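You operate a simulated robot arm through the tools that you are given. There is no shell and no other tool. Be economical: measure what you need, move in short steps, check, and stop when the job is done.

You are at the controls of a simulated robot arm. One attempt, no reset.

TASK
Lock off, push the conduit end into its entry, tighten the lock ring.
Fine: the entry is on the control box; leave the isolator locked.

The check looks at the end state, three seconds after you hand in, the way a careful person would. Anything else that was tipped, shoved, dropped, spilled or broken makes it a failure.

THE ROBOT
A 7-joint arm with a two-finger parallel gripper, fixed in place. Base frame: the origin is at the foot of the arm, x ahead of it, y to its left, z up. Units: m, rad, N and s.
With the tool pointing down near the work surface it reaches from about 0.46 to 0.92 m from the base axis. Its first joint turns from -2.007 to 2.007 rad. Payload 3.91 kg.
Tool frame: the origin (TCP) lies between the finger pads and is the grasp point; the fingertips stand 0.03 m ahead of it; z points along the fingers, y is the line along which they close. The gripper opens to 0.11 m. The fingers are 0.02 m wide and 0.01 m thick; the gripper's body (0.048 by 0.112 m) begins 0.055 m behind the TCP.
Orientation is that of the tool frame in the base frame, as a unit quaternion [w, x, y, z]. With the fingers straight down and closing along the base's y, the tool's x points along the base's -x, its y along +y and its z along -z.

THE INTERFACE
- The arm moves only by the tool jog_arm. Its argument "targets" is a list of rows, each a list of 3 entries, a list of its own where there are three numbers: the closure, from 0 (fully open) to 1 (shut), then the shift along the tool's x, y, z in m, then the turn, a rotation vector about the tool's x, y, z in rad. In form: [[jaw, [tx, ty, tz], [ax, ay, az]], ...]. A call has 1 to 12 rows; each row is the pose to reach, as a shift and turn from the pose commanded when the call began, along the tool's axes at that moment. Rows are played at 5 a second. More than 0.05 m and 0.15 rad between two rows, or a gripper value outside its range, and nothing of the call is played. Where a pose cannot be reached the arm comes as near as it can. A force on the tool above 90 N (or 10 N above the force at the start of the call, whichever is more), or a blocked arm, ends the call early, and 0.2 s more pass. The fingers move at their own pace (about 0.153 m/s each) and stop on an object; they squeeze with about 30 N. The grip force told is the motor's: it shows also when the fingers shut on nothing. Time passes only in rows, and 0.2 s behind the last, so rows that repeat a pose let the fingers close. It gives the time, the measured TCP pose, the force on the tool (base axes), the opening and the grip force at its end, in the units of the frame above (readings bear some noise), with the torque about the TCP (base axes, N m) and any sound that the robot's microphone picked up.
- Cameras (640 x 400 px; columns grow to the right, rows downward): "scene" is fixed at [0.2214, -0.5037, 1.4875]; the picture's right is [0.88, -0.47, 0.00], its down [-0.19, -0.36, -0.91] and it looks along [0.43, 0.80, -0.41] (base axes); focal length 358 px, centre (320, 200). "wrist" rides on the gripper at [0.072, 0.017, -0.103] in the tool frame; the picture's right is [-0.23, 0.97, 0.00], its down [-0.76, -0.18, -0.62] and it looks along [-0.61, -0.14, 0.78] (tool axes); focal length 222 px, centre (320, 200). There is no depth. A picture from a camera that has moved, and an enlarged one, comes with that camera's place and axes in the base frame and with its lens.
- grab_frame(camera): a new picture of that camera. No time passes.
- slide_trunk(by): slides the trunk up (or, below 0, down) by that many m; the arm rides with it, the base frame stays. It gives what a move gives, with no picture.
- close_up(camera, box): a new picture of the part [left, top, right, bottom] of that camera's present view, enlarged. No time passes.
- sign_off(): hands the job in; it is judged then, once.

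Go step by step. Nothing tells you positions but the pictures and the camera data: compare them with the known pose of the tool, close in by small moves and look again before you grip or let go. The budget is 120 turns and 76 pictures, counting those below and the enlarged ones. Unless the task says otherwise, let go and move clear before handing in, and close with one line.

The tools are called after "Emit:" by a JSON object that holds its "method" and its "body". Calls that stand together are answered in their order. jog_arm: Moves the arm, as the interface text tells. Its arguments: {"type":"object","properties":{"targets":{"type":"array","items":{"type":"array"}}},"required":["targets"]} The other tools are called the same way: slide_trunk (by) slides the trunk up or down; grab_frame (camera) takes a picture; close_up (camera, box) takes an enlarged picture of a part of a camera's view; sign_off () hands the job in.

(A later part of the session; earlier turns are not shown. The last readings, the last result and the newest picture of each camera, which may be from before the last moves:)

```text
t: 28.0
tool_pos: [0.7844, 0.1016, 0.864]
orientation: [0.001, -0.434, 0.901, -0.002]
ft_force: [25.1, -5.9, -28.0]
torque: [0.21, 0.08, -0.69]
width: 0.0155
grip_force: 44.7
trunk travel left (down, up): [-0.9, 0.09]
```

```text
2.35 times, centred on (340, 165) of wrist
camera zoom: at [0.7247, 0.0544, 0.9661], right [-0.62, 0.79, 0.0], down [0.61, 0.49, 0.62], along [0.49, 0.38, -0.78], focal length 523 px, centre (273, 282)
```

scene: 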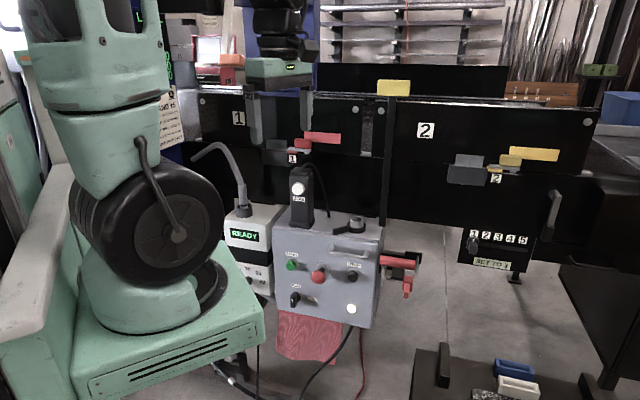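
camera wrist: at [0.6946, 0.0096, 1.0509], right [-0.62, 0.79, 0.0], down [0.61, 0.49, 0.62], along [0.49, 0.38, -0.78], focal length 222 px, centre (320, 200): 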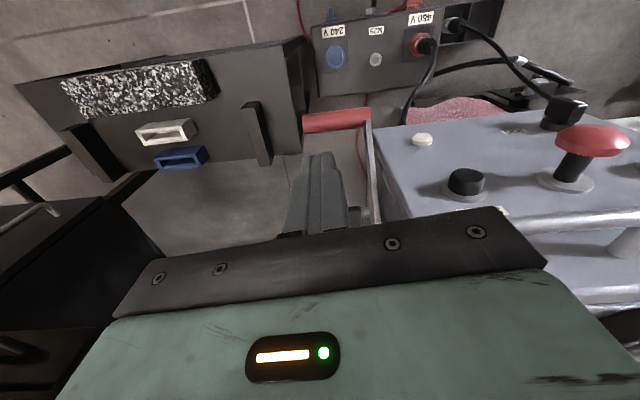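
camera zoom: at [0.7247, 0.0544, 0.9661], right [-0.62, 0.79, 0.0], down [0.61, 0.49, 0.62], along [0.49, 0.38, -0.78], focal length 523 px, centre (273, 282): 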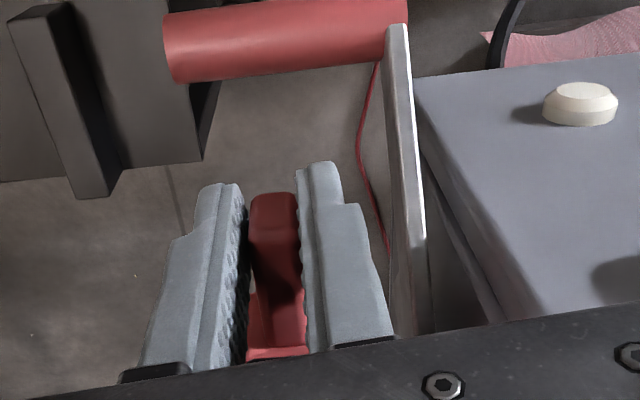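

The tab doesn't turn, it only slides. I'll release, rise clear and check the bolt's position.

Emit:
{"method": "jog_arm", "body": {"targets": [[0.65, [0, 0, 0.005], [0, 0, 0]], [0.65, [0, 0, 0.005], [0, 0, 0]], [0.65, [0.003, 0, -0.04], [0, 0, 0]], [0.65, [0.006, 0, -0.08], [0, 0, 0]], [0.65, [0.006, 0, -0.12], [0, 0, 0]], [0.65, [-0.02, 0, -0.16], [0, 0, 0]]]}}

Emit:
{"method": "close_up", "body": {"camera": "wrist", "box": [240, 60, 440, 230]}}

Emit:
{"method": "close_up", "body": {"camera": "scene", "box": [360, 240, 430, 340]}}

```text
t: 29.4
tool_pos: [0.7964, 0.1184, 1.0264]
orientation: [0.002, -0.433, 0.901, -0.003]
ft_force: [0.4, -0.8, -0.2]
torque: [0.01, 0.02, 0.03]
width: 0.0387
grip_force: 0.1
trunk travel left (down, up): [-0.9, 0.09]
```

```text
2.35 times, centred on (340, 145) of wrist
camera zoom: at [0.7367, 0.0721, 1.1286], right [-0.62, 0.79, -0.01], down [0.61, 0.49, 0.63], along [0.5, 0.38, -0.78], focal length 523 px, centre (273, 329)
```

zoom: 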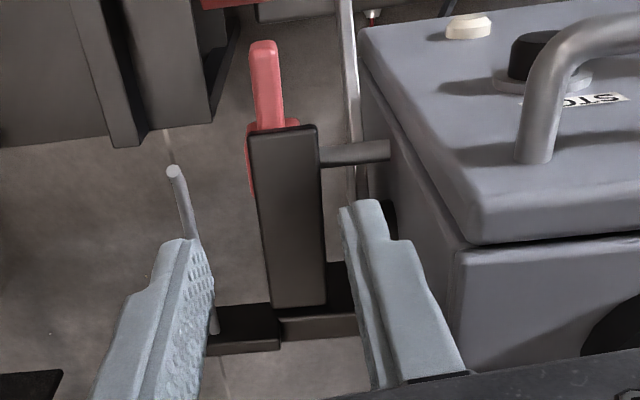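

```text
4.00 times, centred on (395, 290) of scene
camera zoom: at [0.2214, -0.5037, 1.4875], right [0.88, -0.47, 0.0], down [-0.19, -0.36, -0.91], along [0.43, 0.8, -0.41], focal length 1431 px, centre (20, -160)
```

zoom: 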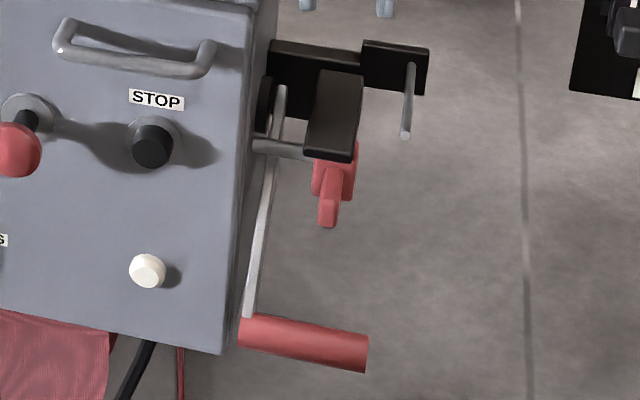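

The bolt now passes over the lever to the box wall and the lamp is out, so the isolator is locked off. Next I'll look at the conduit.

Emit:
{"method": "close_up", "body": {"camera": "scene", "box": [170, 120, 290, 260]}}

```text
2.86 times, centred on (230, 190) of scene
camera zoom: at [0.2214, -0.5037, 1.4875], right [0.88, -0.47, 0.0], down [-0.19, -0.36, -0.91], along [0.43, 0.8, -0.41], focal length 1022 px, centre (577, 229)
```

zoom: 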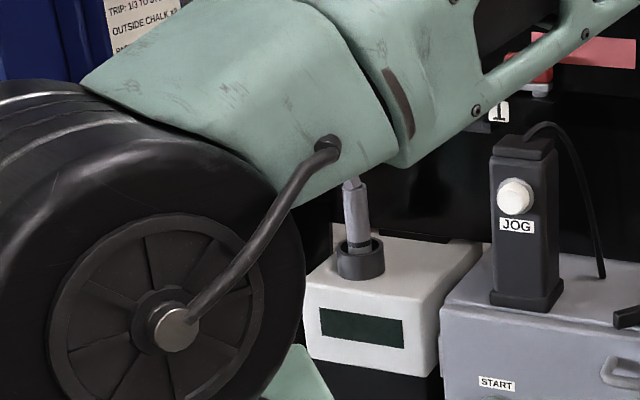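

The READY unit has gone dark as well. The standing conduit needs a horizontal grip, so I'll rise, yaw and tilt the tool to point along +y with the camera on top.

Emit:
{"method": "jog_arm", "body": {"targets": [[0.2, [0.0, 0.0, -0.04], [0, 0, 0.15]], [0.2, [0.01, 0.02, -0.07], [0, 0, 0.3]], [0.2, [0.03, 0.04, -0.1], [0, 0, 0.45]], [0.2, [0.045, 0.07, -0.13], [0, 0, 0.6]], [0.2, [0.06, 0.1, -0.16], [0, 0, 0.75]], [0.2, [0.075, 0.13, -0.18], [0, 0, 0.9]], [0.2, [0.09, 0.15, -0.2], [0, 0, 1.05]], [0.2, [0.1, 0.17, -0.21], [0, 0, 1.2]], [0.2, [0.11, 0.185, -0.22], [0, 0, 1.35]], [0.2, [0.12, 0.2, -0.224], [0, 0, 1.5]], [0.2, [0.129, 0.21, -0.224], [0, 0, 1.65]]]}}

Emit:
{"method": "jog_arm", "body": {"targets": [[0, [0, 0, 0], [0, 0, 0.14]], [0, [0, 0, 0], [0, 0, 0.28]], [0, [0, 0, 0], [0, 0, 0.42]], [0, [0, 0, 0], [0, 0, 0.56]], [0, [0, 0, 0], [0, 0, 0.7]], [0, [0, 0, 0], [0, 0, 0.82]]]}}

Emit:
{"method": "jog_arm", "body": {"targets": [[0, [0, 0, 0], [0, 0.14, 0]], [0, [0, 0, 0], [0, 0.28, 0]], [0, [0, 0, 0], [0, 0.42, 0]], [0, [0, 0, 0], [0, 0.56, 0]], [0, [0, 0, 0], [0, 0.7, 0]], [0, [0, 0, 0], [0, 0.84, 0]], [0, [0, 0, 0], [0, 0.98, 0]], [0, [0, 0, 0], [0, 1.12, 0]], [0, [0, 0, 0], [0, 1.26, 0]], [0, [0, 0, 0], [0, 1.4, 0]], [0, [0, 0, 0], [0, 1.5, 0]]]}}

Emit:
{"method": "grab_frame", "body": {"camera": "wrist"}}

Emit:
{"method": "grab_frame", "body": {"camera": "scene"}}

```text
t: 31.8
tool_pos: [0.5483, 0.1486, 1.2504]
orientation: [0.004, 0.37, 0.929, -0.001]
ft_force: [0.0, -0.3, 0.0]
torque: [-0.02, -0.02, -0.01]
width: 0.0879
grip_force: 0.1
trunk travel left (down, up): [-0.9, 0.09]
```

```text
t: 33.2
tool_pos: [0.5476, 0.1485, 1.2492]
orientation: [0.004, 0.709, 0.706, 0.002]
ft_force: [-0.1, -0.4, -1.0]
torque: [-0.02, 0.0, -0.03]
width: 0.11
grip_force: 0.1
trunk travel left (down, up): [-0.9, 0.09]
```

```text
t: 35.6
tool_pos: [0.5479, 0.1491, 1.2491]
orientation: [-0.479, 0.516, 0.518, 0.485]
ft_force: [-0.4, 0.7, 0.5]
torque: [-0.01, -0.04, 0.0]
width: 0.11
grip_force: 0.0
trunk travel left (down, up): [-0.9, 0.09]
```

```text
30 pictures are left
camera wrist: at [0.5631, 0.0505, 1.3292], right [0.98, -0.02, -0.22], down [-0.17, -0.68, -0.72], along [-0.13, 0.74, -0.66], focal length 222 px, centre (320, 200)
```

wrist: 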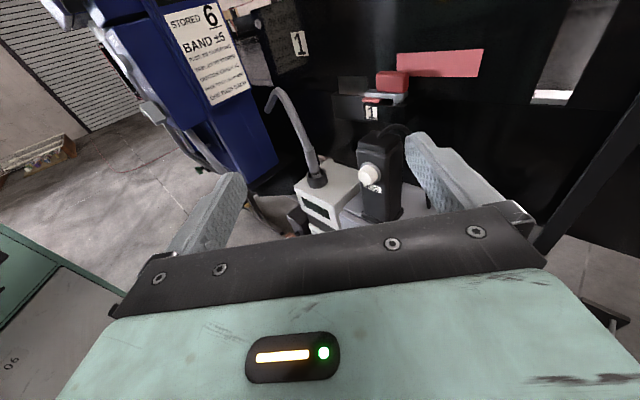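

```text
29 pictures are left
```

scene: 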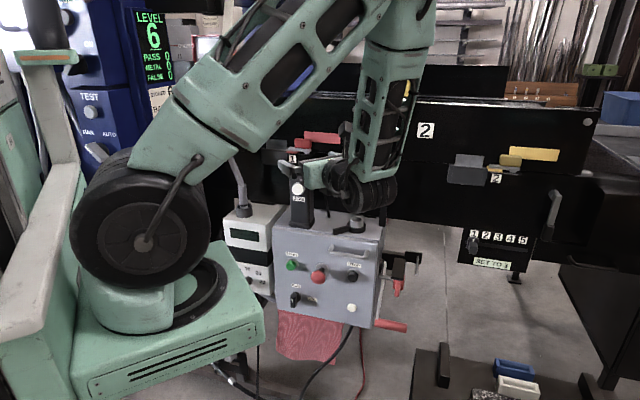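

The conduit is now in clear view from the front. I'll enlarge it to measure its shape.

Emit:
{"method": "close_up", "body": {"camera": "wrist", "box": [240, 70, 440, 240]}}

```text
2.35 times, centred on (340, 155) of wrist
camera zoom: at [0.5631, 0.0505, 1.3292], right [0.98, -0.02, -0.22], down [-0.17, -0.68, -0.72], along [-0.13, 0.74, -0.66], focal length 523 px, centre (273, 306)
```

zoom: 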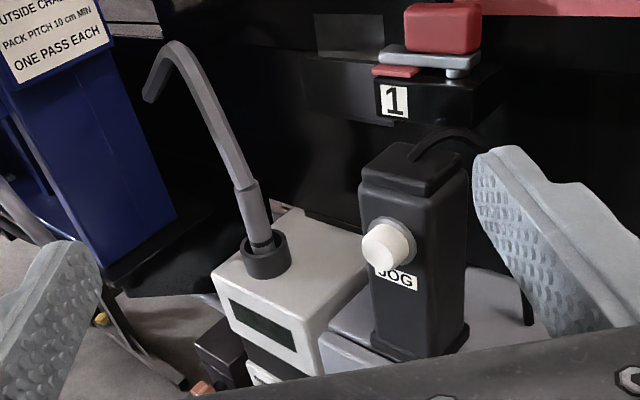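

The sleeve stands vertical at about (0.494, 0.505), exposed from z 1.01 to 1.08, and the tube leans away toward heading 122°. I'll approach on a heading of about 32° so that at the entry the overhang later clears the pendant, the post and the panel.

Emit:
{"method": "jog_arm", "body": {"targets": [[0, [0, 0, 0], [0, 0.0708, 0]]]}}

Emit:
{"method": "jog_arm", "body": {"targets": [[0, [-0.0125, -0.0195, 0.0365], [-0.1265, 0, 0]], [0, [-0.025, -0.039, 0.073], [-0.253, 0, 0]], [0, [-0.0375, -0.0585, 0.1095], [-0.3795, 0, 0]], [0, [-0.05, -0.078, 0.146], [-0.506, 0, 0]], [0, [-0.0625, -0.0975, 0.1825], [-0.6325, 0, 0]], [0, [-0.075, -0.117, 0.219], [-0.759, 0, 0]], [0, [-0.0875, -0.1365, 0.2555], [-0.8855, 0, 0]], [0, [-0.1, -0.156, 0.292], [-1.012, 0, 0]]]}}

Emit:
{"method": "grab_frame", "body": {"camera": "wrist"}}

```text
t: 36.0
tool_pos: [0.5463, 0.1484, 1.2494]
orientation: [-0.497, 0.498, 0.503, 0.502]
ft_force: [0.2, -0.1, 0.3]
torque: [-0.02, 0.03, 0.01]
width: 0.1101
grip_force: 0.0
trunk travel left (down, up): [-0.9, 0.09]
```

```text
t: 37.8
tool_pos: [0.3925, 0.4416, 1.1473]
orientation: [-0.191, 0.678, 0.196, 0.682]
ft_force: [-0.5, -0.5, 0.0]
torque: [0.0, 0.04, 0.0]
width: 0.1099
grip_force: 0.0
trunk travel left (down, up): [-0.9, 0.09]
```

```text
27 pictures are left
camera wrist: at [0.3113, 0.372, 1.2191], right [0.51, -0.83, -0.22], down [-0.62, -0.18, -0.77], along [0.6, 0.53, -0.6], focal length 222 px, centre (320, 200)
```

wrist: 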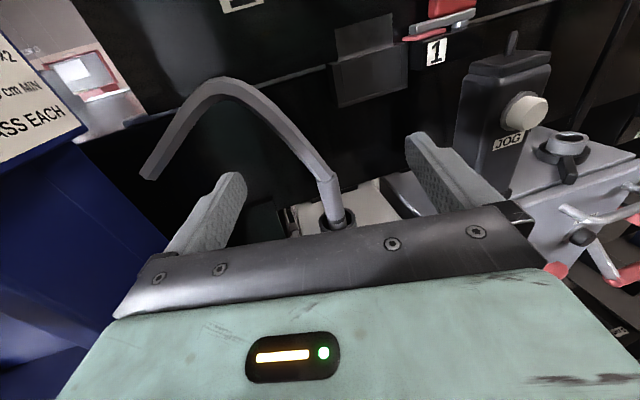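

The sleeve measures (0.495, 0.511), which lines up with the tool within 5 mm. I'll lower to sleeve height and advance around it.

Emit:
{"method": "jog_arm", "body": {"targets": [[0, [-0.04, -0.004, 0], [0, 0, 0]], [0, [-0.08, -0.004, 0], [0, 0, 0]], [0, [-0.097, -0.004, 0.02], [0, 0, 0]], [0, [-0.097, -0.004, 0.06], [0, 0, 0]], [0, [-0.097, -0.004, 0.09], [0, 0, 0]], [0, [-0.097, -0.004, 0.116], [0, 0, 0]]]}}

Emit:
{"method": "grab_frame", "body": {"camera": "wrist"}}

```text
t: 38.6
tool_pos: [0.4269, 0.4782, 1.139]
orientation: [-0.217, 0.624, 0.173, 0.73]
ft_force: [0.5, -0.7, -0.1]
torque: [-0.02, -0.05, 0.01]
width: 0.11
grip_force: 0.0
trunk travel left (down, up): [-0.9, 0.09]
stopped in row 3: the arm was blocked; the commanded pose is now the measured one
```

```text
26 pictures are left
camera wrist: at [0.3389, 0.4014, 1.1931], right [0.55, -0.8, -0.24], down [-0.52, -0.1, -0.85], along [0.66, 0.59, -0.47], focal length 222 px, centre (320, 200)
```

wrist: 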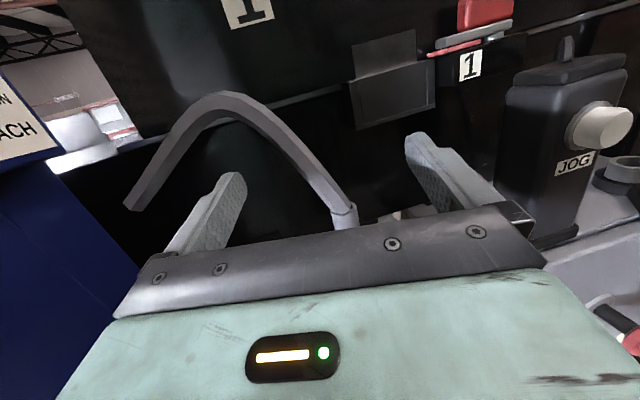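

The arm blocked with no tool force, so it's the arm's own geometry and not an obstacle. I'll return to the level pose and use the trunk slide to go down instead.

Emit:
{"method": "jog_arm", "body": {"targets": [[0, [0.008, 0.006, -0.023], [-0.003, -0.079, -0.013]], [0, [0.016, 0.0125, -0.0466], [-0.006, -0.158, -0.027]]]}}

Emit:
{"method": "slide_trunk", "body": {"by": -0.095}}

```text
t: 39.2
tool_pos: [0.398, 0.4437, 1.1585]
orientation: [-0.192, 0.67, 0.192, 0.691]
ft_force: [-0.1, -0.2, -0.8]
torque: [-0.01, -0.03, -0.02]
width: 0.1099
grip_force: 0.0
trunk travel left (down, up): [-0.9, 0.09]
```

```text
t: 40.5
tool_pos: [0.3985, 0.4421, 1.0633]
orientation: [-0.193, 0.67, 0.192, 0.69]
ft_force: [-0.8, 0.3, -0.4]
torque: [-0.01, 0.02, -0.03]
width: 0.11
grip_force: 0.1
trunk travel left (down, up): [-0.805, 0.185]
```

Trunk lowering worked. I'll level the tool and advance onto the sleeve.

Emit:
{"method": "jog_arm", "body": {"targets": [[0, [-0.006, -0.004, 0.0], [0, -0.028, 0]], [0, [-0.016, -0.008, 0.04], [0, -0.028, 0]], [0, [-0.016, -0.008, 0.08], [0, -0.028, 0]], [0, [-0.016, -0.008, 0.105], [0, -0.028, 0]]]}}

Emit:
{"method": "grab_frame", "body": {"camera": "wrist"}}

```text
t: 41.5
tool_pos: [0.4791, 0.5041, 1.0302]
orientation: [-0.187, 0.689, 0.2, 0.671]
ft_force: [0.1, 0.3, -0.1]
torque: [-0.01, 0.02, 0.06]
width: 0.1098
grip_force: 0.0
trunk travel left (down, up): [-0.805, 0.185]
```

```text
25 pictures are left
camera wrist: at [0.4001, 0.4359, 1.1059], right [0.51, -0.83, -0.22], down [-0.64, -0.2, -0.74], along [0.58, 0.52, -0.63], focal length 222 px, centre (320, 200)
```

wrist: 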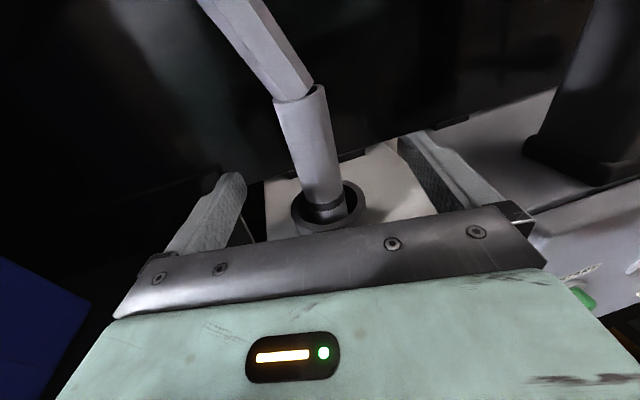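

The sleeve is centred between the fingers at (0.487, 0.508). I'll nudge up and forward, level, and grip.

Emit:
{"method": "jog_arm", "body": {"targets": [[0, [0.015, 0.001, 0.005], [0, 0.028, 0]], [0, [0.02, 0.001, 0.009], [0, 0.028, 0]], [0.5, [0.02, 0.001, 0.009], [0, 0.028, 0]], [0.8, [0.02, 0.001, 0.009], [0, 0.028, 0]], [1, [0.02, 0.001, 0.009], [0, 0.028, 0]], [1, [0.02, 0.001, 0.009], [0, 0.028, 0]]]}}

```text
t: 42.9
tool_pos: [0.4861, 0.507, 1.0516]
orientation: [-0.19, 0.68, 0.197, 0.68]
ft_force: [0.0, -0.6, -0.1]
torque: [0.01, 0.04, 0.0]
width: 0.0247
grip_force: 29.8
trunk travel left (down, up): [-0.805, 0.185]
```

The sleeve is gripped (24.7 mm) and the tool is level. I'll lift straight up.

Emit:
{"method": "jog_arm", "body": {"targets": [[1, [0.015, 0, 0], [0, 0, 0]], [1, [0.03, 0, 0], [0, 0, 0]], [1, [0.05, 0, 0], [0, 0, 0]], [1, [0.07, 0, 0], [0, 0, 0]]]}}

Emit:
{"method": "grab_frame", "body": {"camera": "wrist"}}

Emit:
{"method": "grab_frame", "body": {"camera": "scene"}}

```text
t: 43.9
tool_pos: [0.4848, 0.5057, 1.1227]
orientation: [-0.192, 0.68, 0.197, 0.68]
ft_force: [-1.2, 0.2, -2.6]
torque: [-0.04, 0.01, 0.03]
width: 0.0245
grip_force: 30.2
trunk travel left (down, up): [-0.805, 0.185]
```

```text
24 pictures are left
camera wrist: at [0.4061, 0.4373, 1.1956], right [0.51, -0.83, -0.22], down [-0.62, -0.18, -0.76], along [0.59, 0.53, -0.61], focal length 222 px, centre (320, 200)
```

wrist: 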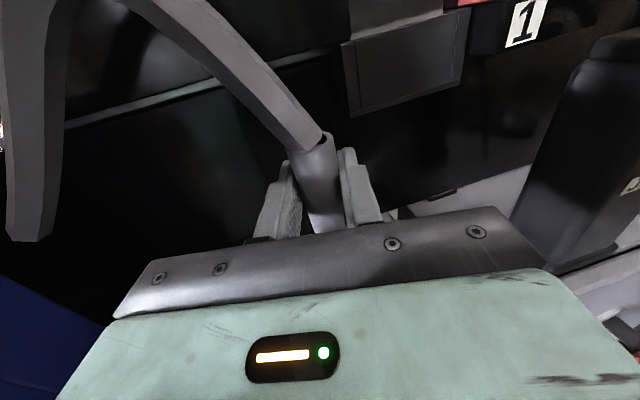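

```text
23 pictures are left
```

scene: 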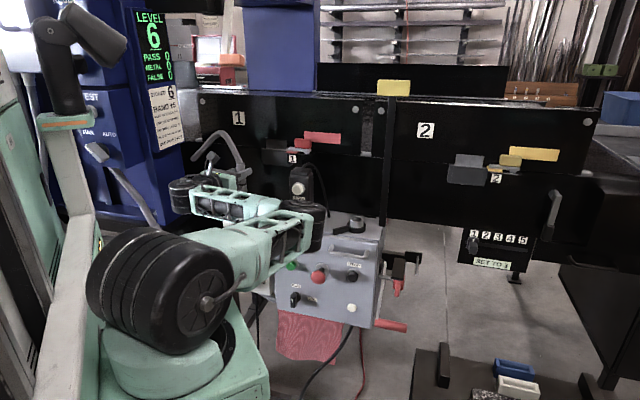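

The conduit is out and held firmly. I'll raise everything with the trunk so the elbow and sleeve clear the box and pendant.

Emit:
{"method": "slide_trunk", "body": {"by": 0.15}}

Emit:
{"method": "jog_arm", "body": {"targets": [[1, [0, 0, -0.03], [0, 0, 0]], [1, [0, 0, -0.06], [0, 0, 0]], [1, [0, 0, -0.09], [0, 0, 0]]]}}

```text
t: 45.6
tool_pos: [0.4856, 0.5071, 1.2728]
orientation: [-0.189, 0.68, 0.197, 0.68]
ft_force: [-0.1, 0.2, -1.0]
torque: [0.01, 0.0, 0.03]
width: 0.0244
grip_force: 30.3
trunk travel left (down, up): [-0.955, 0.035]
```

```text
t: 46.4
tool_pos: [0.412, 0.4556, 1.2756]
orientation: [-0.189, 0.681, 0.196, 0.68]
ft_force: [-0.7, -0.8, -1.8]
torque: [-0.02, 0.03, -0.03]
width: 0.0244
grip_force: 30.5
trunk travel left (down, up): [-0.955, 0.035]
```

Emit:
{"method": "jog_arm", "body": {"targets": [[1, [0, 0.041, 0.011], [0.07, 0, 0]], [1, [0, 0.082, 0.022], [0.14, 0, 0]], [1, [0, 0.123, 0.033], [0.21, 0, 0]], [1, [0, 0.164, 0.044], [0.28, 0, 0]], [1, [0, 0.206, 0.055], [0.35, 0, 0]], [1, [0, 0.247, 0.065], [0.42, 0, 0]], [1, [0, 0.288, 0.076], [0.49, 0, 0]], [1, [0, 0.329, 0.087], [0.56, 0, 0]], [1, [0, 0.37, 0.098], [0.63, 0, 0]], [1, [0, 0.411, 0.109], [0.698, 0, 0]]]}}

Emit:
{"method": "grab_frame", "body": {"camera": "scene"}}

Emit:
{"method": "grab_frame", "body": {"camera": "wrist"}}

```text
t: 48.6
tool_pos: [0.7172, 0.1662, 1.2744]
orientation: [-0.411, 0.575, 0.418, 0.571]
ft_force: [0.9, 0.2, -2.0]
torque: [-0.02, -0.02, -0.02]
width: 0.0244
grip_force: 29.6
trunk travel left (down, up): [-0.955, 0.035]
```

```text
22 pictures are left
```

scene: 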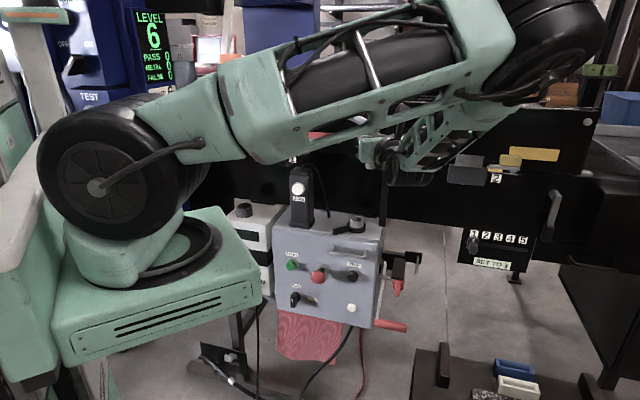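

```text
21 pictures are left
camera wrist: at [0.7013, 0.0629, 1.348], right [0.93, -0.31, -0.22], down [-0.36, -0.55, -0.76], along [0.11, 0.78, -0.62], focal length 222 px, centre (320, 200)
```

wrist: 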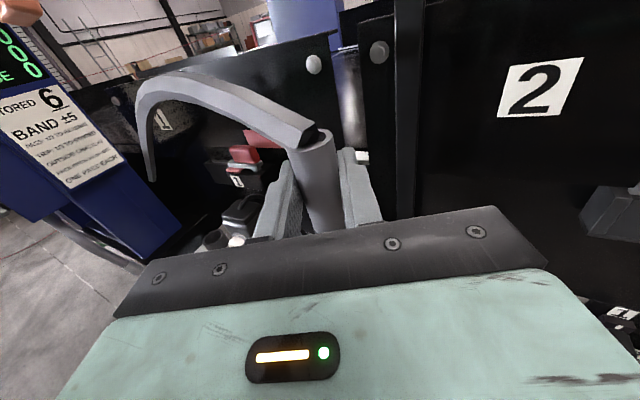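

The overhang now points along the panel as planned. To locate the entry precisely I'll back off beside it and come down with the trunk, so the wrist camera sees the collar next to the sleeve.

Emit:
{"method": "jog_arm", "body": {"targets": [[1, [0, 0.033, -0.028], [0, 0, 0]], [1, [0, 0.066, -0.057], [0, 0, 0]]]}}

Emit:
{"method": "slide_trunk", "body": {"by": -0.154}}

Emit:
{"method": "grab_frame", "body": {"camera": "wrist"}}

```text
t: 49.2
tool_pos: [0.7613, 0.0952, 1.2784]
orientation: [-0.411, 0.574, 0.418, 0.571]
ft_force: [0.4, 0.0, -2.1]
torque: [0.02, 0.0, 0.02]
width: 0.0245
grip_force: 29.6
trunk travel left (down, up): [-0.955, 0.035]
```

```text
t: 51.0
tool_pos: [0.7617, 0.0935, 1.124]
orientation: [-0.411, 0.574, 0.418, 0.572]
ft_force: [1.2, -0.6, -1.7]
torque: [-0.01, -0.02, -0.02]
width: 0.0243
grip_force: 30.1
trunk travel left (down, up): [-0.801, 0.189]
```

```text
20 pictures are left
camera wrist: at [0.7446, -0.0099, 1.197], right [0.93, -0.31, -0.22], down [-0.36, -0.54, -0.76], along [0.11, 0.78, -0.61], focal length 222 px, centre (320, 200)
```

wrist: 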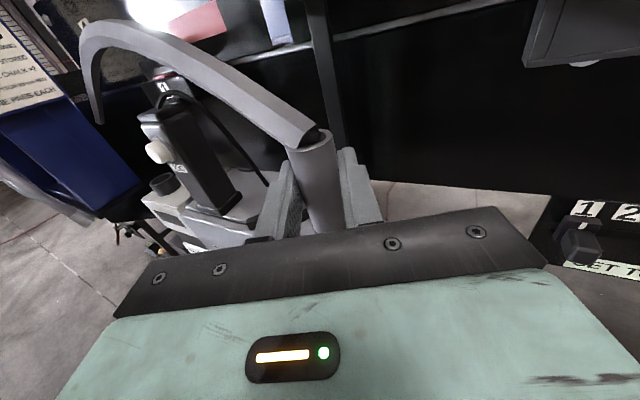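

The left finger hides the collar; I'll shift a further 9 cm right and slightly back.

Emit:
{"method": "jog_arm", "body": {"targets": [[1, [0, 0.045, -0.015], [0, 0, 0]], [1, [0, 0.09, -0.03], [0, 0, 0]]]}}

Emit:
{"method": "close_up", "body": {"camera": "wrist", "box": [160, 110, 360, 250]}}

```text
t: 51.6
tool_pos: [0.8392, 0.0397, 1.1238]
orientation: [-0.413, 0.574, 0.417, 0.571]
ft_force: [-0.7, 0.4, -2.6]
torque: [0.0, 0.03, 0.0]
width: 0.0245
grip_force: 29.9
trunk travel left (down, up): [-0.801, 0.189]
```

```text
2.86 times, centred on (260, 180) of wrist
camera zoom: at [0.8228, -0.0651, 1.1971], right [0.93, -0.31, -0.22], down [-0.36, -0.54, -0.76], along [0.11, 0.78, -0.61], focal length 635 px, centre (491, 257)
```

zoom: 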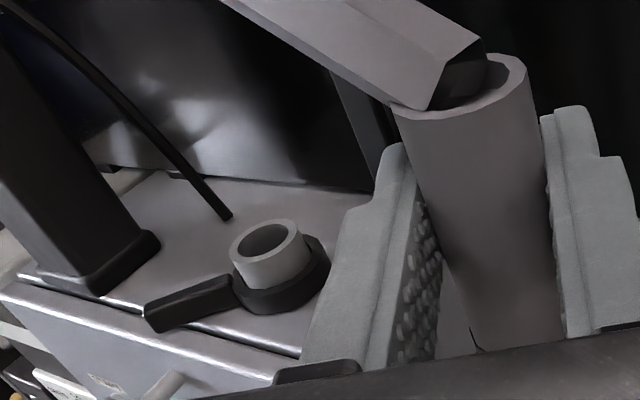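

The collar is visible at roughly (0.748, 0.253) with its top near z 1.013, and its bore is only slightly larger than the sleeve. I'll take a second, closer view for a better fix.

Emit:
{"method": "jog_arm", "body": {"targets": [[1, [-0.017, 0, 0.035], [0, 0, 0]], [1, [-0.034, 0, 0.07], [0, 0, 0]], [1, [-0.034, 0, 0.07], [0, 0, 0]]]}}

Emit:
{"method": "close_up", "body": {"camera": "wrist", "box": [130, 110, 330, 250]}}

Emit:
{"method": "close_up", "body": {"camera": "scene", "box": [310, 170, 430, 270]}}

```text
t: 52.4
tool_pos: [0.8602, 0.1037, 1.0907]
orientation: [-0.411, 0.574, 0.417, 0.572]
ft_force: [0.2, 0.5, -1.8]
torque: [-0.05, 0.01, 0.01]
width: 0.0245
grip_force: 29.6
trunk travel left (down, up): [-0.801, 0.189]
```

```text
2.86 times, centred on (230, 180) of wrist
camera zoom: at [0.8428, -0.0009, 1.1634], right [0.93, -0.31, -0.22], down [-0.36, -0.54, -0.76], along [0.11, 0.78, -0.61], focal length 635 px, centre (577, 257)
```

zoom: 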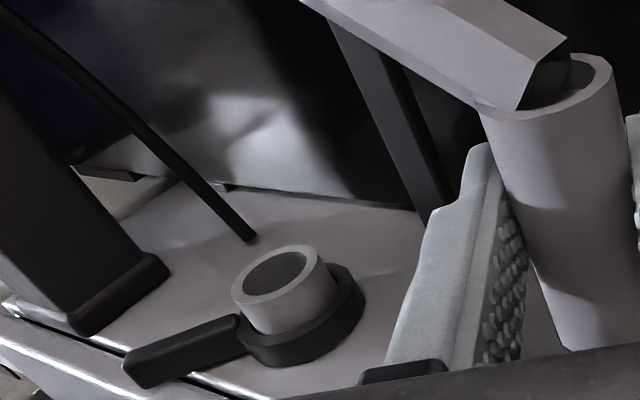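

```text
4.00 times, centred on (370, 220) of scene
camera zoom: at [0.2214, -0.5037, 1.4875], right [0.88, -0.47, 0.0], down [-0.19, -0.36, -0.91], along [0.43, 0.8, -0.41], focal length 1431 px, centre (120, 120)
```

zoom: 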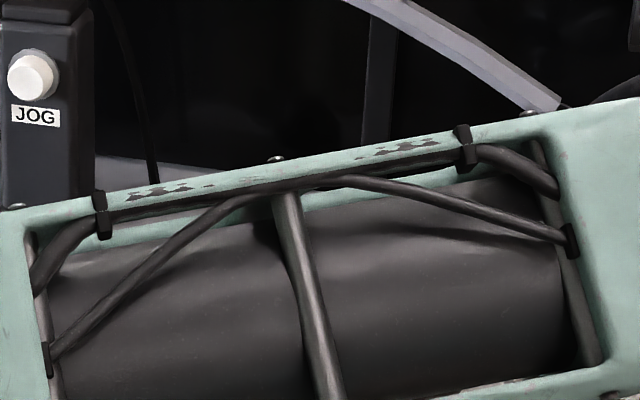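

Two views agree: the collar centre lies at (−0.151 y, +0.107 z) in the tool frame with its top at z ≈ 1.017, and the sleeve axis is 7 mm ahead of the TCP. I'll rise, move over it, then come down slowly by feel.

Emit:
{"method": "jog_arm", "body": {"targets": [[1, [0.025, 0, 0], [0, 0, 0]], [1, [0.045, -0.02, 0.01], [0, 0, 0]], [1, [0.045, -0.06, 0.035], [0, 0, 0]], [1, [0.045, -0.1, 0.06], [0, 0, 0]], [1, [0.045, -0.13, 0.085], [0, 0, 0]], [1, [0.045, -0.151, 0.1], [0, 0, 0]], [1, [0.045, -0.151, 0.1], [0, 0, 0]]]}}

Emit:
{"method": "grab_frame", "body": {"camera": "wrist"}}

```text
t: 54.0
tool_pos: [0.7493, 0.2463, 1.1309]
orientation: [-0.411, 0.575, 0.417, 0.572]
ft_force: [0.7, -0.3, -1.0]
torque: [0.01, -0.01, -0.02]
width: 0.0245
grip_force: 29.9
trunk travel left (down, up): [-0.801, 0.189]
```

```text
16 pictures are left
camera wrist: at [0.7324, 0.1417, 1.2045], right [0.93, -0.31, -0.22], down [-0.36, -0.54, -0.76], along [0.11, 0.78, -0.61], focal length 222 px, centre (320, 200)
```

wrist: 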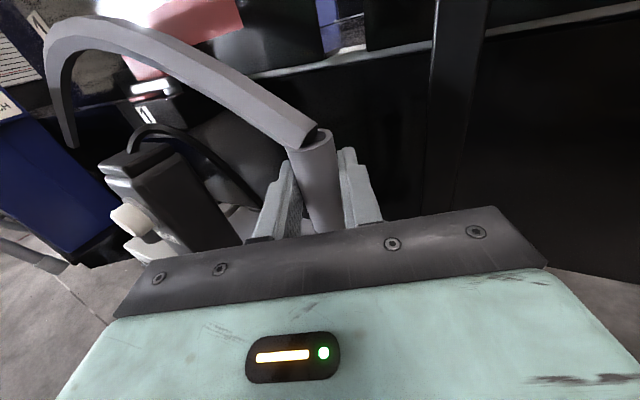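

The overhang clears the pendant and latch. I'll descend gently while watching for contact.

Emit:
{"method": "jog_arm", "body": {"targets": [[1, [-0.008, -0.001, 0], [0, 0, 0]], [1, [-0.016, -0.001, 0], [0, 0, 0]], [1, [-0.024, -0.001, 0], [0, 0, 0]], [1, [-0.03, -0.001, 0], [0, 0, 0]]]}}

```text
t: 55.0
tool_pos: [0.7471, 0.2462, 1.1052]
orientation: [-0.411, 0.574, 0.418, 0.572]
ft_force: [0.3, 0.1, -2.4]
torque: [0.01, -0.03, -0.02]
width: 0.0244
grip_force: 30.1
trunk travel left (down, up): [-0.801, 0.189]
```

Emit:
{"method": "jog_arm", "body": {"targets": [[1, [-0.005, 0, 0], [0, 0, 0]], [1, [-0.01, 0, 0], [0, 0, 0]], [1, [-0.015, 0, 0], [0, 0, 0]]]}}

```text
t: 55.8
tool_pos: [0.7457, 0.2462, 1.0899]
orientation: [-0.411, 0.574, 0.418, 0.571]
ft_force: [0.4, -0.1, -1.7]
torque: [-0.07, -0.02, 0.02]
width: 0.0243
grip_force: 30.4
trunk travel left (down, up): [-0.801, 0.189]
```

Emit:
{"method": "jog_arm", "body": {"targets": [[1, [-0.004, 0.001, 0], [0, 0, 0]], [1, [-0.008, 0.002, 0], [0, 0, 0]], [1, [-0.012, 0.002, 0], [0, 0, 0]]]}}

```text
t: 56.6
tool_pos: [0.7479, 0.2469, 1.0787]
orientation: [-0.411, 0.572, 0.418, 0.573]
ft_force: [-1.4, 4.3, 21.7]
torque: [0.24, 0.1, -0.02]
width: 0.0245
grip_force: 30.6
trunk travel left (down, up): [-0.801, 0.189]
```

Contact is about 24 N near the collar rim, and the torque puts it on the robot side of the sleeve, so the bore is slightly further forward. I'll slide forward in 1 mm steps under light pressure.

Emit:
{"method": "jog_arm", "body": {"targets": [[1, [0, 0, 0.001], [0, 0, 0]], [1, [0, 0, 0.002], [0, 0, 0]], [1, [0, 0, 0.003], [0, 0, 0]]]}}

```text
t: 57.4
tool_pos: [0.7484, 0.2474, 1.0781]
orientation: [-0.411, 0.574, 0.417, 0.573]
ft_force: [-6.5, -4.5, 19.5]
torque: [-0.11, 0.07, 0.0]
width: 0.0246
grip_force: 29.4
trunk travel left (down, up): [-0.801, 0.189]
```

Emit:
{"method": "jog_arm", "body": {"targets": [[1, [0.005, 0, 0], [0, 0, 0]], [1, [0.005, 0, 0], [0, 0, 0]], [1, [0.0, 0, 0], [0, 0, 0]], [1, [-0.003, 0, 0], [0, 0, 0]]]}}

```text
t: 58.4
tool_pos: [0.7487, 0.2481, 1.0767]
orientation: [-0.411, 0.572, 0.416, 0.575]
ft_force: [0.5, -2.5, 22.5]
torque: [-0.02, -0.16, -0.05]
width: 0.0247
grip_force: 30.0
trunk travel left (down, up): [-0.801, 0.189]
```

Emit:
{"method": "jog_arm", "body": {"targets": [[1, [0.006, 0, 0], [0, 0, 0]], [1, [0.006, 0, 0.004], [0, 0, 0]], [1, [0.006, 0, 0.004], [0, 0, 0]]]}}

```text
t: 59.2
tool_pos: [0.7501, 0.2524, 1.0761]
orientation: [-0.411, 0.576, 0.418, 0.57]
ft_force: [0.2, 0.7, -2.0]
torque: [-0.04, 0.03, 0.03]
width: 0.0245
grip_force: 30.1
trunk travel left (down, up): [-0.801, 0.189]
```

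The sleeve is free again; the second touch seated about 3 mm lower with a balanced torque, so that spot was close to the bore. I'll go back there and make a small wiggle search under light pressure.

Emit:
{"method": "jog_arm", "body": {"targets": [[1, [0, 0, -0.004], [0, 0, 0]], [1, [-0.006, 0, -0.004], [0, 0, 0]], [1, [-0.007, 0.001, -0.004], [0, 0, 0]], [1, [-0.007, 0.001, -0.003], [0, 0, 0]], [1, [-0.007, -0.001, -0.003], [0, 0, 0]], [1, [-0.007, -0.001, -0.005], [0, 0, 0]], [1, [-0.007, 0.001, -0.005], [0, 0, 0]], [1, [-0.008, 0.0, -0.004], [0, 0, 0]]]}}

```text
t: 61.0
tool_pos: [0.7483, 0.2475, 1.0732]
orientation: [-0.412, 0.573, 0.417, 0.573]
ft_force: [2.3, -3.5, 22.8]
torque: [-0.05, -0.27, -0.05]
width: 0.0243
grip_force: 30.3
trunk travel left (down, up): [-0.801, 0.189]
```

The force plateaus at about 22 N each time, which could mean the sleeve is slipping in the grip. I'll check the sleeve's height in the fingers.

Emit:
{"method": "close_up", "body": {"camera": "wrist", "box": [130, 110, 370, 270]}}

```text
2.50 times, centred on (250, 190) of wrist
camera zoom: at [0.7317, 0.1434, 1.1446], right [0.93, -0.31, -0.22], down [-0.36, -0.54, -0.76], along [0.11, 0.78, -0.61], focal length 555 px, centre (495, 225)
```

zoom: 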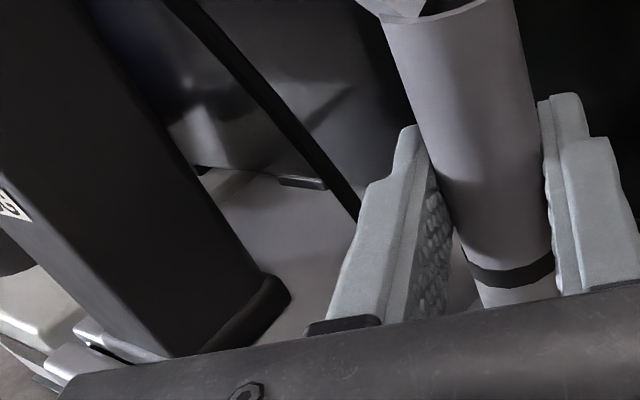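

The sleeve has slid up about 16 mm in the fingers, so it has been resting on the rim all along. I'll reduce the pressure and read the force to gauge the stiffness before a gentle search.

Emit:
{"method": "jog_arm", "body": {"targets": [[1, [0.001, 0, 0], [0, 0, 0]], [1, [0.001, 0, 0], [0, 0, 0]]]}}

```text
t: 61.6
tool_pos: [0.7489, 0.2477, 1.0713]
orientation: [-0.411, 0.574, 0.418, 0.571]
ft_force: [4.8, -2.2, 17.3]
torque: [0.0, -0.48, -0.08]
width: 0.0244
grip_force: 30.3
trunk travel left (down, up): [-0.801, 0.189]
```

Emit:
{"method": "jog_arm", "body": {"targets": [[1, [0.0015, 0, 0], [0, 0, 0]], [1, [0.0015, -0.001, 0], [0, 0, 0]], [1, [0.0015, -0.002, 0], [0, 0, 0]], [1, [0.0015, -0.003, 0], [0, 0, 0]], [1, [0.0015, -0.004, 0], [0, 0, 0]]]}}

```text
t: 62.8
tool_pos: [0.7465, 0.2488, 1.0715]
orientation: [-0.41, 0.575, 0.419, 0.57]
ft_force: [7.2, 3.8, -3.1]
torque: [0.26, -0.39, -0.01]
width: 0.0244
grip_force: 29.3
trunk travel left (down, up): [-0.801, 0.189]
```

The vertical force vanished while side force appeared: the sleeve dropped into the bore. I'll ease the side load and lower step by step.

Emit:
{"method": "jog_arm", "body": {"targets": [[1, [0, 0.0015, 0.0013], [0, 0, 0]], [1, [-0.003, 0.0015, 0.0013], [0, 0, 0]], [1, [-0.006, 0.0015, 0.0013], [0, 0, 0]]]}}

```text
t: 63.6
tool_pos: [0.7477, 0.2496, 1.0717]
orientation: [-0.412, 0.572, 0.416, 0.574]
ft_force: [-0.9, -3.9, 15.7]
torque: [-0.36, 0.1, -0.01]
width: 0.0242
grip_force: 30.0
trunk travel left (down, up): [-0.801, 0.189]
```

It dropped slightly but the robot-side edge still catches. I'll ease up a little and step forward.

Emit:
{"method": "jog_arm", "body": {"targets": [[1, [0.002, 0, 0], [0, 0, 0]], [1, [0.002, 0, 0.001], [0, 0, 0]], [1, [0.002, 0, 0.002], [0, 0, 0]], [1, [0.002, 0, 0.003], [0, 0, 0]], [1, [0.002, 0, 0.003], [0, 0, 0]]]}}

```text
t: 64.8
tool_pos: [0.7472, 0.2521, 1.0708]
orientation: [-0.411, 0.574, 0.417, 0.573]
ft_force: [-2.0, -6.3, 20.8]
torque: [-0.14, -0.2, -0.05]
width: 0.0243
grip_force: 29.8
trunk travel left (down, up): [-0.801, 0.189]
```

Emit:
{"method": "close_up", "body": {"camera": "wrist", "box": [250, 90, 410, 250]}}

```text
2.50 times, centred on (330, 170) of wrist
camera zoom: at [0.731, 0.1488, 1.1439], right [0.93, -0.31, -0.22], down [-0.36, -0.54, -0.76], along [0.11, 0.78, -0.61], focal length 555 px, centre (295, 275)
```

zoom: 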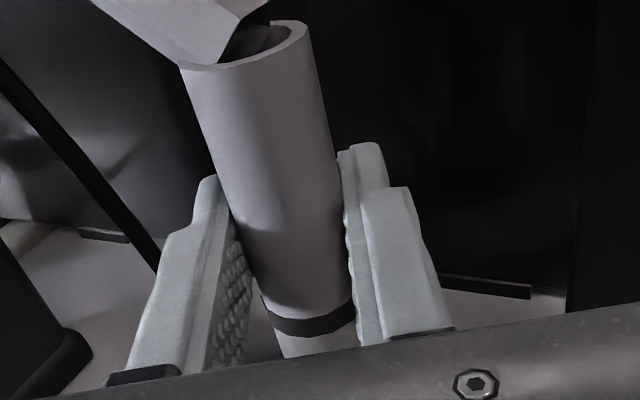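

There has been no further slip, so readings are comparable. I'll sample positions cleanly: lift, shift, and touch down to one fixed height, looking for the spot with no contact force.

Emit:
{"method": "jog_arm", "body": {"targets": [[1, [0.008, 0, 0], [0, 0, 0]], [1, [0.008, -0.0015, -0.0043], [0, 0, 0]], [1, [0.008, -0.0015, -0.0043], [0, 0, 0]], [1, [0.003, -0.0015, -0.0043], [0, 0, 0]], [1, [0.003, -0.0015, -0.0043], [0, 0, 0]], [1, [0.003, -0.0015, -0.0043], [0, 0, 0]]]}}

```text
t: 66.2
tool_pos: [0.7463, 0.2496, 1.072]
orientation: [-0.41, 0.575, 0.417, 0.572]
ft_force: [0.3, 0.0, -2.7]
torque: [-0.05, 0.0, 0.03]
width: 0.0243
grip_force: 30.1
trunk travel left (down, up): [-0.801, 0.189]
```

No contact here, where the rim would have given about 16 N. I'll lower further at this spot.

Emit:
{"method": "jog_arm", "body": {"targets": [[1, [-0.0015, 0, 0], [0, 0, 0]], [1, [-0.003, 0, 0], [0, 0, 0]], [1, [-0.003, 0, 0], [0, 0, 0]]]}}

```text
t: 67.0
tool_pos: [0.7466, 0.2502, 1.0708]
orientation: [-0.412, 0.573, 0.417, 0.573]
ft_force: [0.8, -0.5, 7.0]
torque: [-0.1, -0.09, 0.02]
width: 0.0245
grip_force: 29.8
trunk travel left (down, up): [-0.801, 0.189]
```

Emit:
{"method": "jog_arm", "body": {"targets": [[1, [0.006, 0, 0], [0, 0, 0]], [1, [0.006, -0.001, 0.0015], [0, 0, 0]], [1, [0.0, -0.001, 0.0015], [0, 0, 0]], [1, [0.0, -0.001, 0.0015], [0, 0, 0]], [1, [0.0, -0.001, 0.0015], [0, 0, 0]]]}}

```text
t: 68.2
tool_pos: [0.7444, 0.2504, 1.0714]
orientation: [-0.411, 0.573, 0.417, 0.573]
ft_force: [1.4, 0.7, 9.3]
torque: [-0.01, 0.04, 0.03]
width: 0.0245
grip_force: 29.7
trunk travel left (down, up): [-0.801, 0.189]
```

The torques now bracket the bore: about 0.8 mm back in y and 1.5 mm further forward. I'll sample there.

Emit:
{"method": "jog_arm", "body": {"targets": [[1, [0.006, 0, 0], [0, 0, 0]], [1, [0.006, 0.0008, 0.0017], [0, 0, 0]], [1, [0.0, 0.0008, 0.0017], [0, 0, 0]], [1, [-0.002, 0.0008, 0.0017], [0, 0, 0]], [1, [-0.002, 0.0008, 0.0017], [0, 0, 0]]]}}

```text
t: 69.4
tool_pos: [0.7459, 0.2521, 1.0674]
orientation: [-0.411, 0.575, 0.418, 0.572]
ft_force: [0.7, -0.2, -1.7]
torque: [-0.07, -0.04, -0.01]
width: 0.0246
grip_force: 30.0
trunk travel left (down, up): [-0.801, 0.189]
```

Free at a lower height, so it's in the bore. I'll continue down in small steps.

Emit:
{"method": "jog_arm", "body": {"targets": [[1, [-0.003, 0, 0], [0, 0, 0]], [1, [-0.006, 0, 0], [0, 0, 0]], [1, [-0.009, 0, 0], [0, 0, 0]], [1, [-0.009, 0, 0], [0, 0, 0]]]}}

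```text
t: 70.4
tool_pos: [0.746, 0.2533, 1.0583]
orientation: [-0.411, 0.574, 0.419, 0.571]
ft_force: [0.3, 0.2, -1.2]
torque: [0.0, -0.02, -0.02]
width: 0.0243
grip_force: 30.1
trunk travel left (down, up): [-0.801, 0.189]
```

Emit:
{"method": "jog_arm", "body": {"targets": [[1, [-0.003, 0, 0], [0, 0, 0]], [1, [-0.006, 0, 0], [0, 0, 0]], [1, [-0.009, 0, 0], [0, 0, 0]], [1, [-0.012, 0, 0], [0, 0, 0]], [1, [-0.012, 0, 0], [0, 0, 0]]]}}

```text
t: 71.6
tool_pos: [0.7465, 0.2528, 1.0453]
orientation: [-0.411, 0.574, 0.417, 0.572]
ft_force: [0.0, 0.3, -2.8]
torque: [0.01, 0.02, 0.02]
width: 0.0243
grip_force: 29.9
trunk travel left (down, up): [-0.801, 0.189]
```

Emit:
{"method": "jog_arm", "body": {"targets": [[1, [-0.002, 0, 0], [0, 0, 0]], [1, [-0.004, 0, 0], [0, 0, 0]], [1, [-0.006, 0, 0], [0, 0, 0]], [1, [-0.006, 0, 0], [0, 0, 0]]]}}

Emit:
{"method": "close_up", "body": {"camera": "wrist", "box": [250, 90, 410, 250]}}

```text
t: 72.6
tool_pos: [0.7469, 0.2521, 1.0408]
orientation: [-0.411, 0.575, 0.418, 0.572]
ft_force: [-1.6, 0.5, -0.5]
torque: [0.05, 0.11, 0.0]
width: 0.0245
grip_force: 30.3
trunk travel left (down, up): [-0.801, 0.189]
```

```text
2.50 times, centred on (330, 170) of wrist
camera zoom: at [0.7298, 0.1486, 1.1137], right [0.93, -0.31, -0.22], down [-0.36, -0.54, -0.76], along [0.11, 0.78, -0.61], focal length 555 px, centre (295, 275)
```

zoom: 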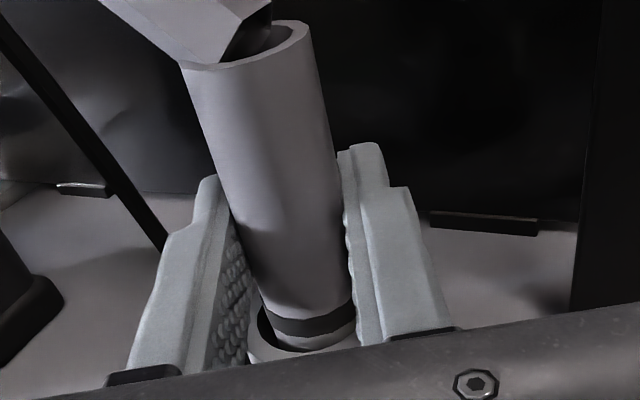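

The collar rim is visible with the sleeve's dark band about 8 mm above it. I'll push on until the band meets the rim or it bottoms out.

Emit:
{"method": "jog_arm", "body": {"targets": [[1, [-0.002, 0, 0], [0, 0, 0]], [1, [-0.004, 0, 0], [0, 0, 0]], [1, [-0.006, 0, 0], [0, 0, 0]], [1, [-0.007, 0, 0], [0, 0, 0]], [1, [-0.007, 0, 0], [0, 0, 0]]]}}

```text
t: 73.8
tool_pos: [0.7463, 0.2519, 1.0355]
orientation: [-0.412, 0.573, 0.416, 0.573]
ft_force: [0.1, 1.6, 21.4]
torque: [0.4, 0.1, -0.01]
width: 0.0239
grip_force: 30.1
trunk travel left (down, up): [-0.801, 0.189]
```

Emit:
{"method": "close_up", "body": {"camera": "wrist", "box": [290, 150, 370, 230]}}

```text
5.00 times, centred on (330, 190) of wrist
camera zoom: at [0.729, 0.1477, 1.1084], right [0.93, -0.31, -0.22], down [-0.36, -0.54, -0.76], along [0.11, 0.78, -0.61], focal length 1111 px, centre (270, 250)
```

zoom: 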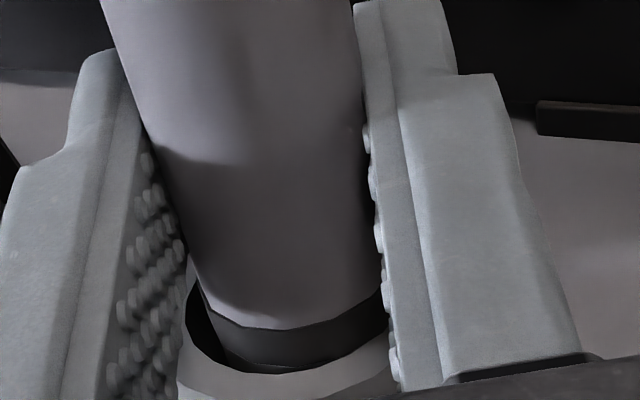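

The band is nearly at the rim, with resistance at the sleeve itself. I'll wiggle slightly under this pressure in case it's jamming rather than seated.

Emit:
{"method": "jog_arm", "body": {"targets": [[1, [0.001, -0.0015, 0], [0, 0, 0]], [1, [0.0, -0.003, 0.0], [0, 0, 0]], [1, [0, -0.0015, 0.0015], [0, 0, 0]], [1, [0, 0, 0], [0, 0, 0]], [1, [-0.001, -0.001, -0.001], [0, 0, 0]], [1, [-0.001, -0.001, 0], [0, 0, 0]]]}}

Emit:
{"method": "close_up", "body": {"camera": "wrist", "box": [250, 90, 410, 250]}}

```text
t: 75.2
tool_pos: [0.7452, 0.2523, 1.0341]
orientation: [-0.411, 0.574, 0.419, 0.571]
ft_force: [0.8, -3.6, 16.8]
torque: [0.04, 0.02, -0.01]
width: 0.0243
grip_force: 29.9
trunk travel left (down, up): [-0.801, 0.189]
```

```text
2.50 times, centred on (330, 170) of wrist
camera zoom: at [0.7286, 0.1479, 1.1067], right [0.93, -0.31, -0.22], down [-0.36, -0.54, -0.76], along [0.11, 0.78, -0.61], focal length 555 px, centre (295, 275)
```

zoom: 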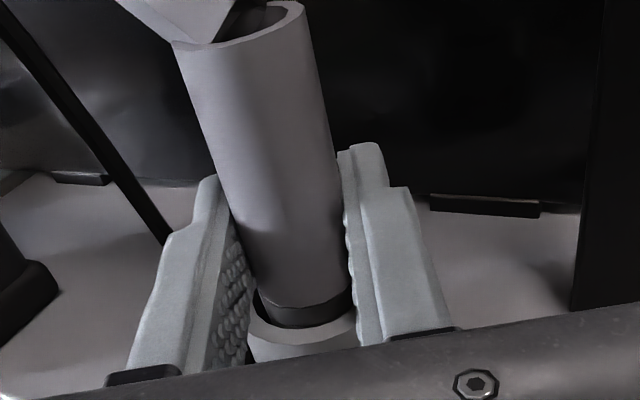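

The sleeve bottoms out, sliding in the grip at about 20 N with the band at the rim. I'll unload, open part way and back straight out.

Emit:
{"method": "jog_arm", "body": {"targets": [[1, [0.003, 0, 0], [0, 0, 0]], [0.7, [0.003, 0, 0], [0, 0, 0]], [0.5, [0.003, 0, 0], [0, 0, 0]], [0.5, [0.003, 0, 0], [0, 0, 0]], [0.5, [0.005, 0, -0.03], [0, 0, 0]], [0.5, [0.01, 0, -0.07], [0, 0, 0]], [0.5, [0.02, 0, -0.11], [0, 0, 0]], [0.5, [0.05, 0, -0.14], [0, 0, 0]], [0.5, [0.08, 0.0, -0.15], [0, 0, 0]]]}}

Emit:
{"method": "close_up", "body": {"camera": "wrist", "box": [180, 70, 420, 250]}}

```text
t: 77.2
tool_pos: [0.6995, 0.1109, 1.113]
orientation: [-0.412, 0.574, 0.417, 0.572]
ft_force: [-0.7, 0.3, -0.1]
torque: [-0.03, 0.01, 0.03]
width: 0.0551
grip_force: 0.1
trunk travel left (down, up): [-0.801, 0.189]
```

```text
2.22 times, centred on (300, 160) of wrist
camera zoom: at [0.6829, 0.007, 1.1872], right [0.93, -0.31, -0.22], down [-0.36, -0.54, -0.76], along [0.11, 0.78, -0.61], focal length 494 px, centre (364, 289)
```

zoom: 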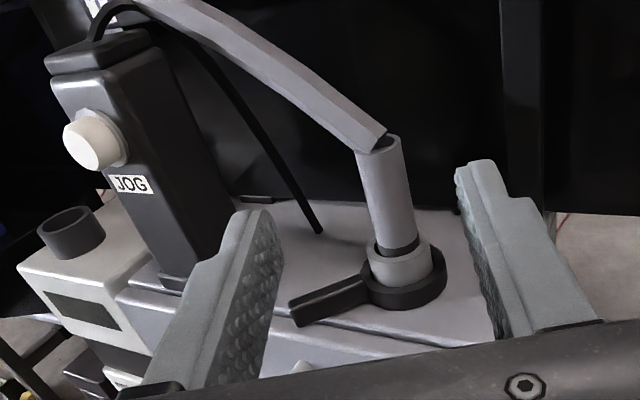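

The conduit stands seated with its band at the rim. Now the lock ring: its lever points along −x from the collar, about 85 mm long at z ≈ 0.987. I'll shut the fingers, then yaw and pitch the tool so the tips can push it without touching the tube.

Emit:
{"method": "jog_arm", "body": {"targets": [[1, [0, 0, 0], [0.105, 0, 0]], [1, [0, 0, 0], [0.21, 0, 0]], [1, [0, 0, 0], [0.314, 0, 0]]]}}

Emit:
{"method": "jog_arm", "body": {"targets": [[1, [0, 0, 0], [0, -0.15, 0]], [1, [0, 0, 0], [0, -0.3, 0]], [1, [0, 0, 0], [0, -0.44, 0]]]}}

```text
t: 78.0
tool_pos: [0.699, 0.1104, 1.1144]
orientation: [-0.497, 0.502, 0.503, 0.498]
ft_force: [0.8, -0.6, 0.1]
torque: [-0.03, 0.02, -0.02]
width: 0.0002
grip_force: 29.8
trunk travel left (down, up): [-0.801, 0.189]
```

```text
t: 78.8
tool_pos: [0.6998, 0.1101, 1.1128]
orientation: [-0.373, 0.601, 0.599, 0.376]
ft_force: [-0.1, -1.0, 0.6]
torque: [0.02, 0.02, 0.0]
width: 0.0
grip_force: 30.6
trunk travel left (down, up): [-0.801, 0.189]
```

Emit:
{"method": "jog_arm", "body": {"targets": [[1, [-0.02, -0.005, 0.042], [0, 0, 0]], [1, [-0.041, -0.01, 0.083], [0, 0, 0]], [1, [-0.055, -0.015, 0.105], [0, 0, 0]]]}}

Emit:
{"method": "close_up", "body": {"camera": "wrist", "box": [200, 70, 440, 250]}}

```text
t: 79.6
tool_pos: [0.6817, 0.1824, 1.0184]
orientation: [-0.374, 0.6, 0.598, 0.377]
ft_force: [0.1, 0.3, 0.6]
torque: [-0.03, -0.02, 0.0]
width: 0.0
grip_force: 29.7
trunk travel left (down, up): [-0.801, 0.189]
```

```text
2.22 times, centred on (320, 160) of wrist
camera zoom: at [0.6979, 0.1198, 1.1279], right [0.97, -0.1, -0.2], down [-0.18, -0.89, -0.42], along [-0.14, 0.44, -0.89], focal length 494 px, centre (320, 289)
```

zoom: 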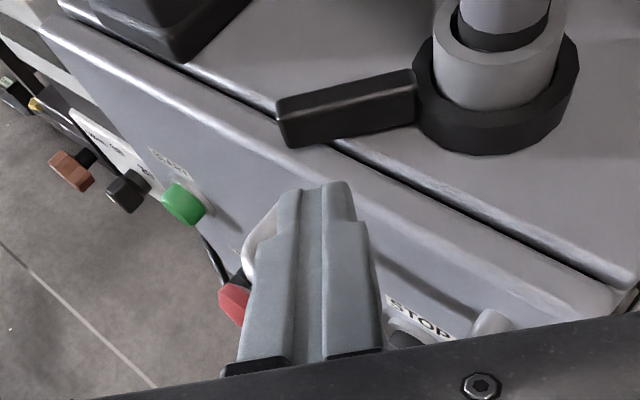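

The lever lies just ahead of the fingertips, its tip near (0.667, 0.267). I'll lower slightly, touch it, and push gently toward +y (clockwise from above) to see whether it turns.

Emit:
{"method": "jog_arm", "body": {"targets": [[1, [-0.009, 0, 0.018], [0, 0, 0]], [1, [-0.002, 0, 0.0345], [0, 0, 0]], [1, [0.002, 0, 0.0435], [0, 0, 0]], [1, [0.0064, 0, 0.0525], [0, 0, 0]], [1, [0.0064, 0, 0.0525], [0, 0, 0]]]}}

Emit:
{"method": "close_up", "body": {"camera": "wrist", "box": [200, 70, 440, 250]}}

```text
t: 81.0
tool_pos: [0.6847, 0.2238, 0.9993]
orientation: [-0.372, 0.602, 0.598, 0.377]
ft_force: [-26.5, -66.6, 30.9]
torque: [0.25, 0.47, 0.79]
width: 0.0002
grip_force: 30.1
trunk travel left (down, up): [-0.801, 0.189]
stopped in row 5: the force on the tool passed its limit at 91 N (the readings are from after the stop); the commanded pose is now the measured one
```

```text
2.22 times, centred on (320, 160) of wrist
camera zoom: at [0.6995, 0.1612, 1.1106], right [0.97, -0.11, -0.2], down [-0.19, -0.89, -0.41], along [-0.13, 0.44, -0.89], focal length 494 px, centre (320, 289)
```

zoom: 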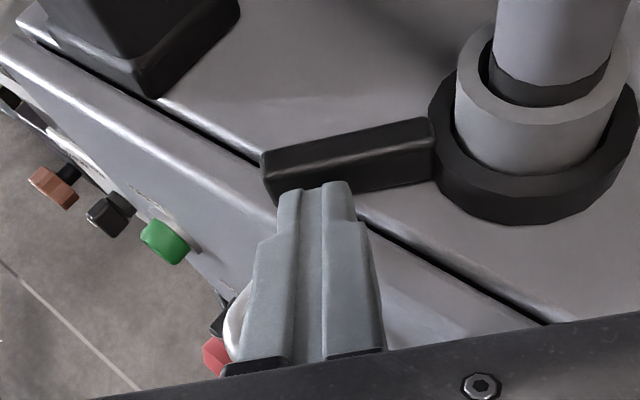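

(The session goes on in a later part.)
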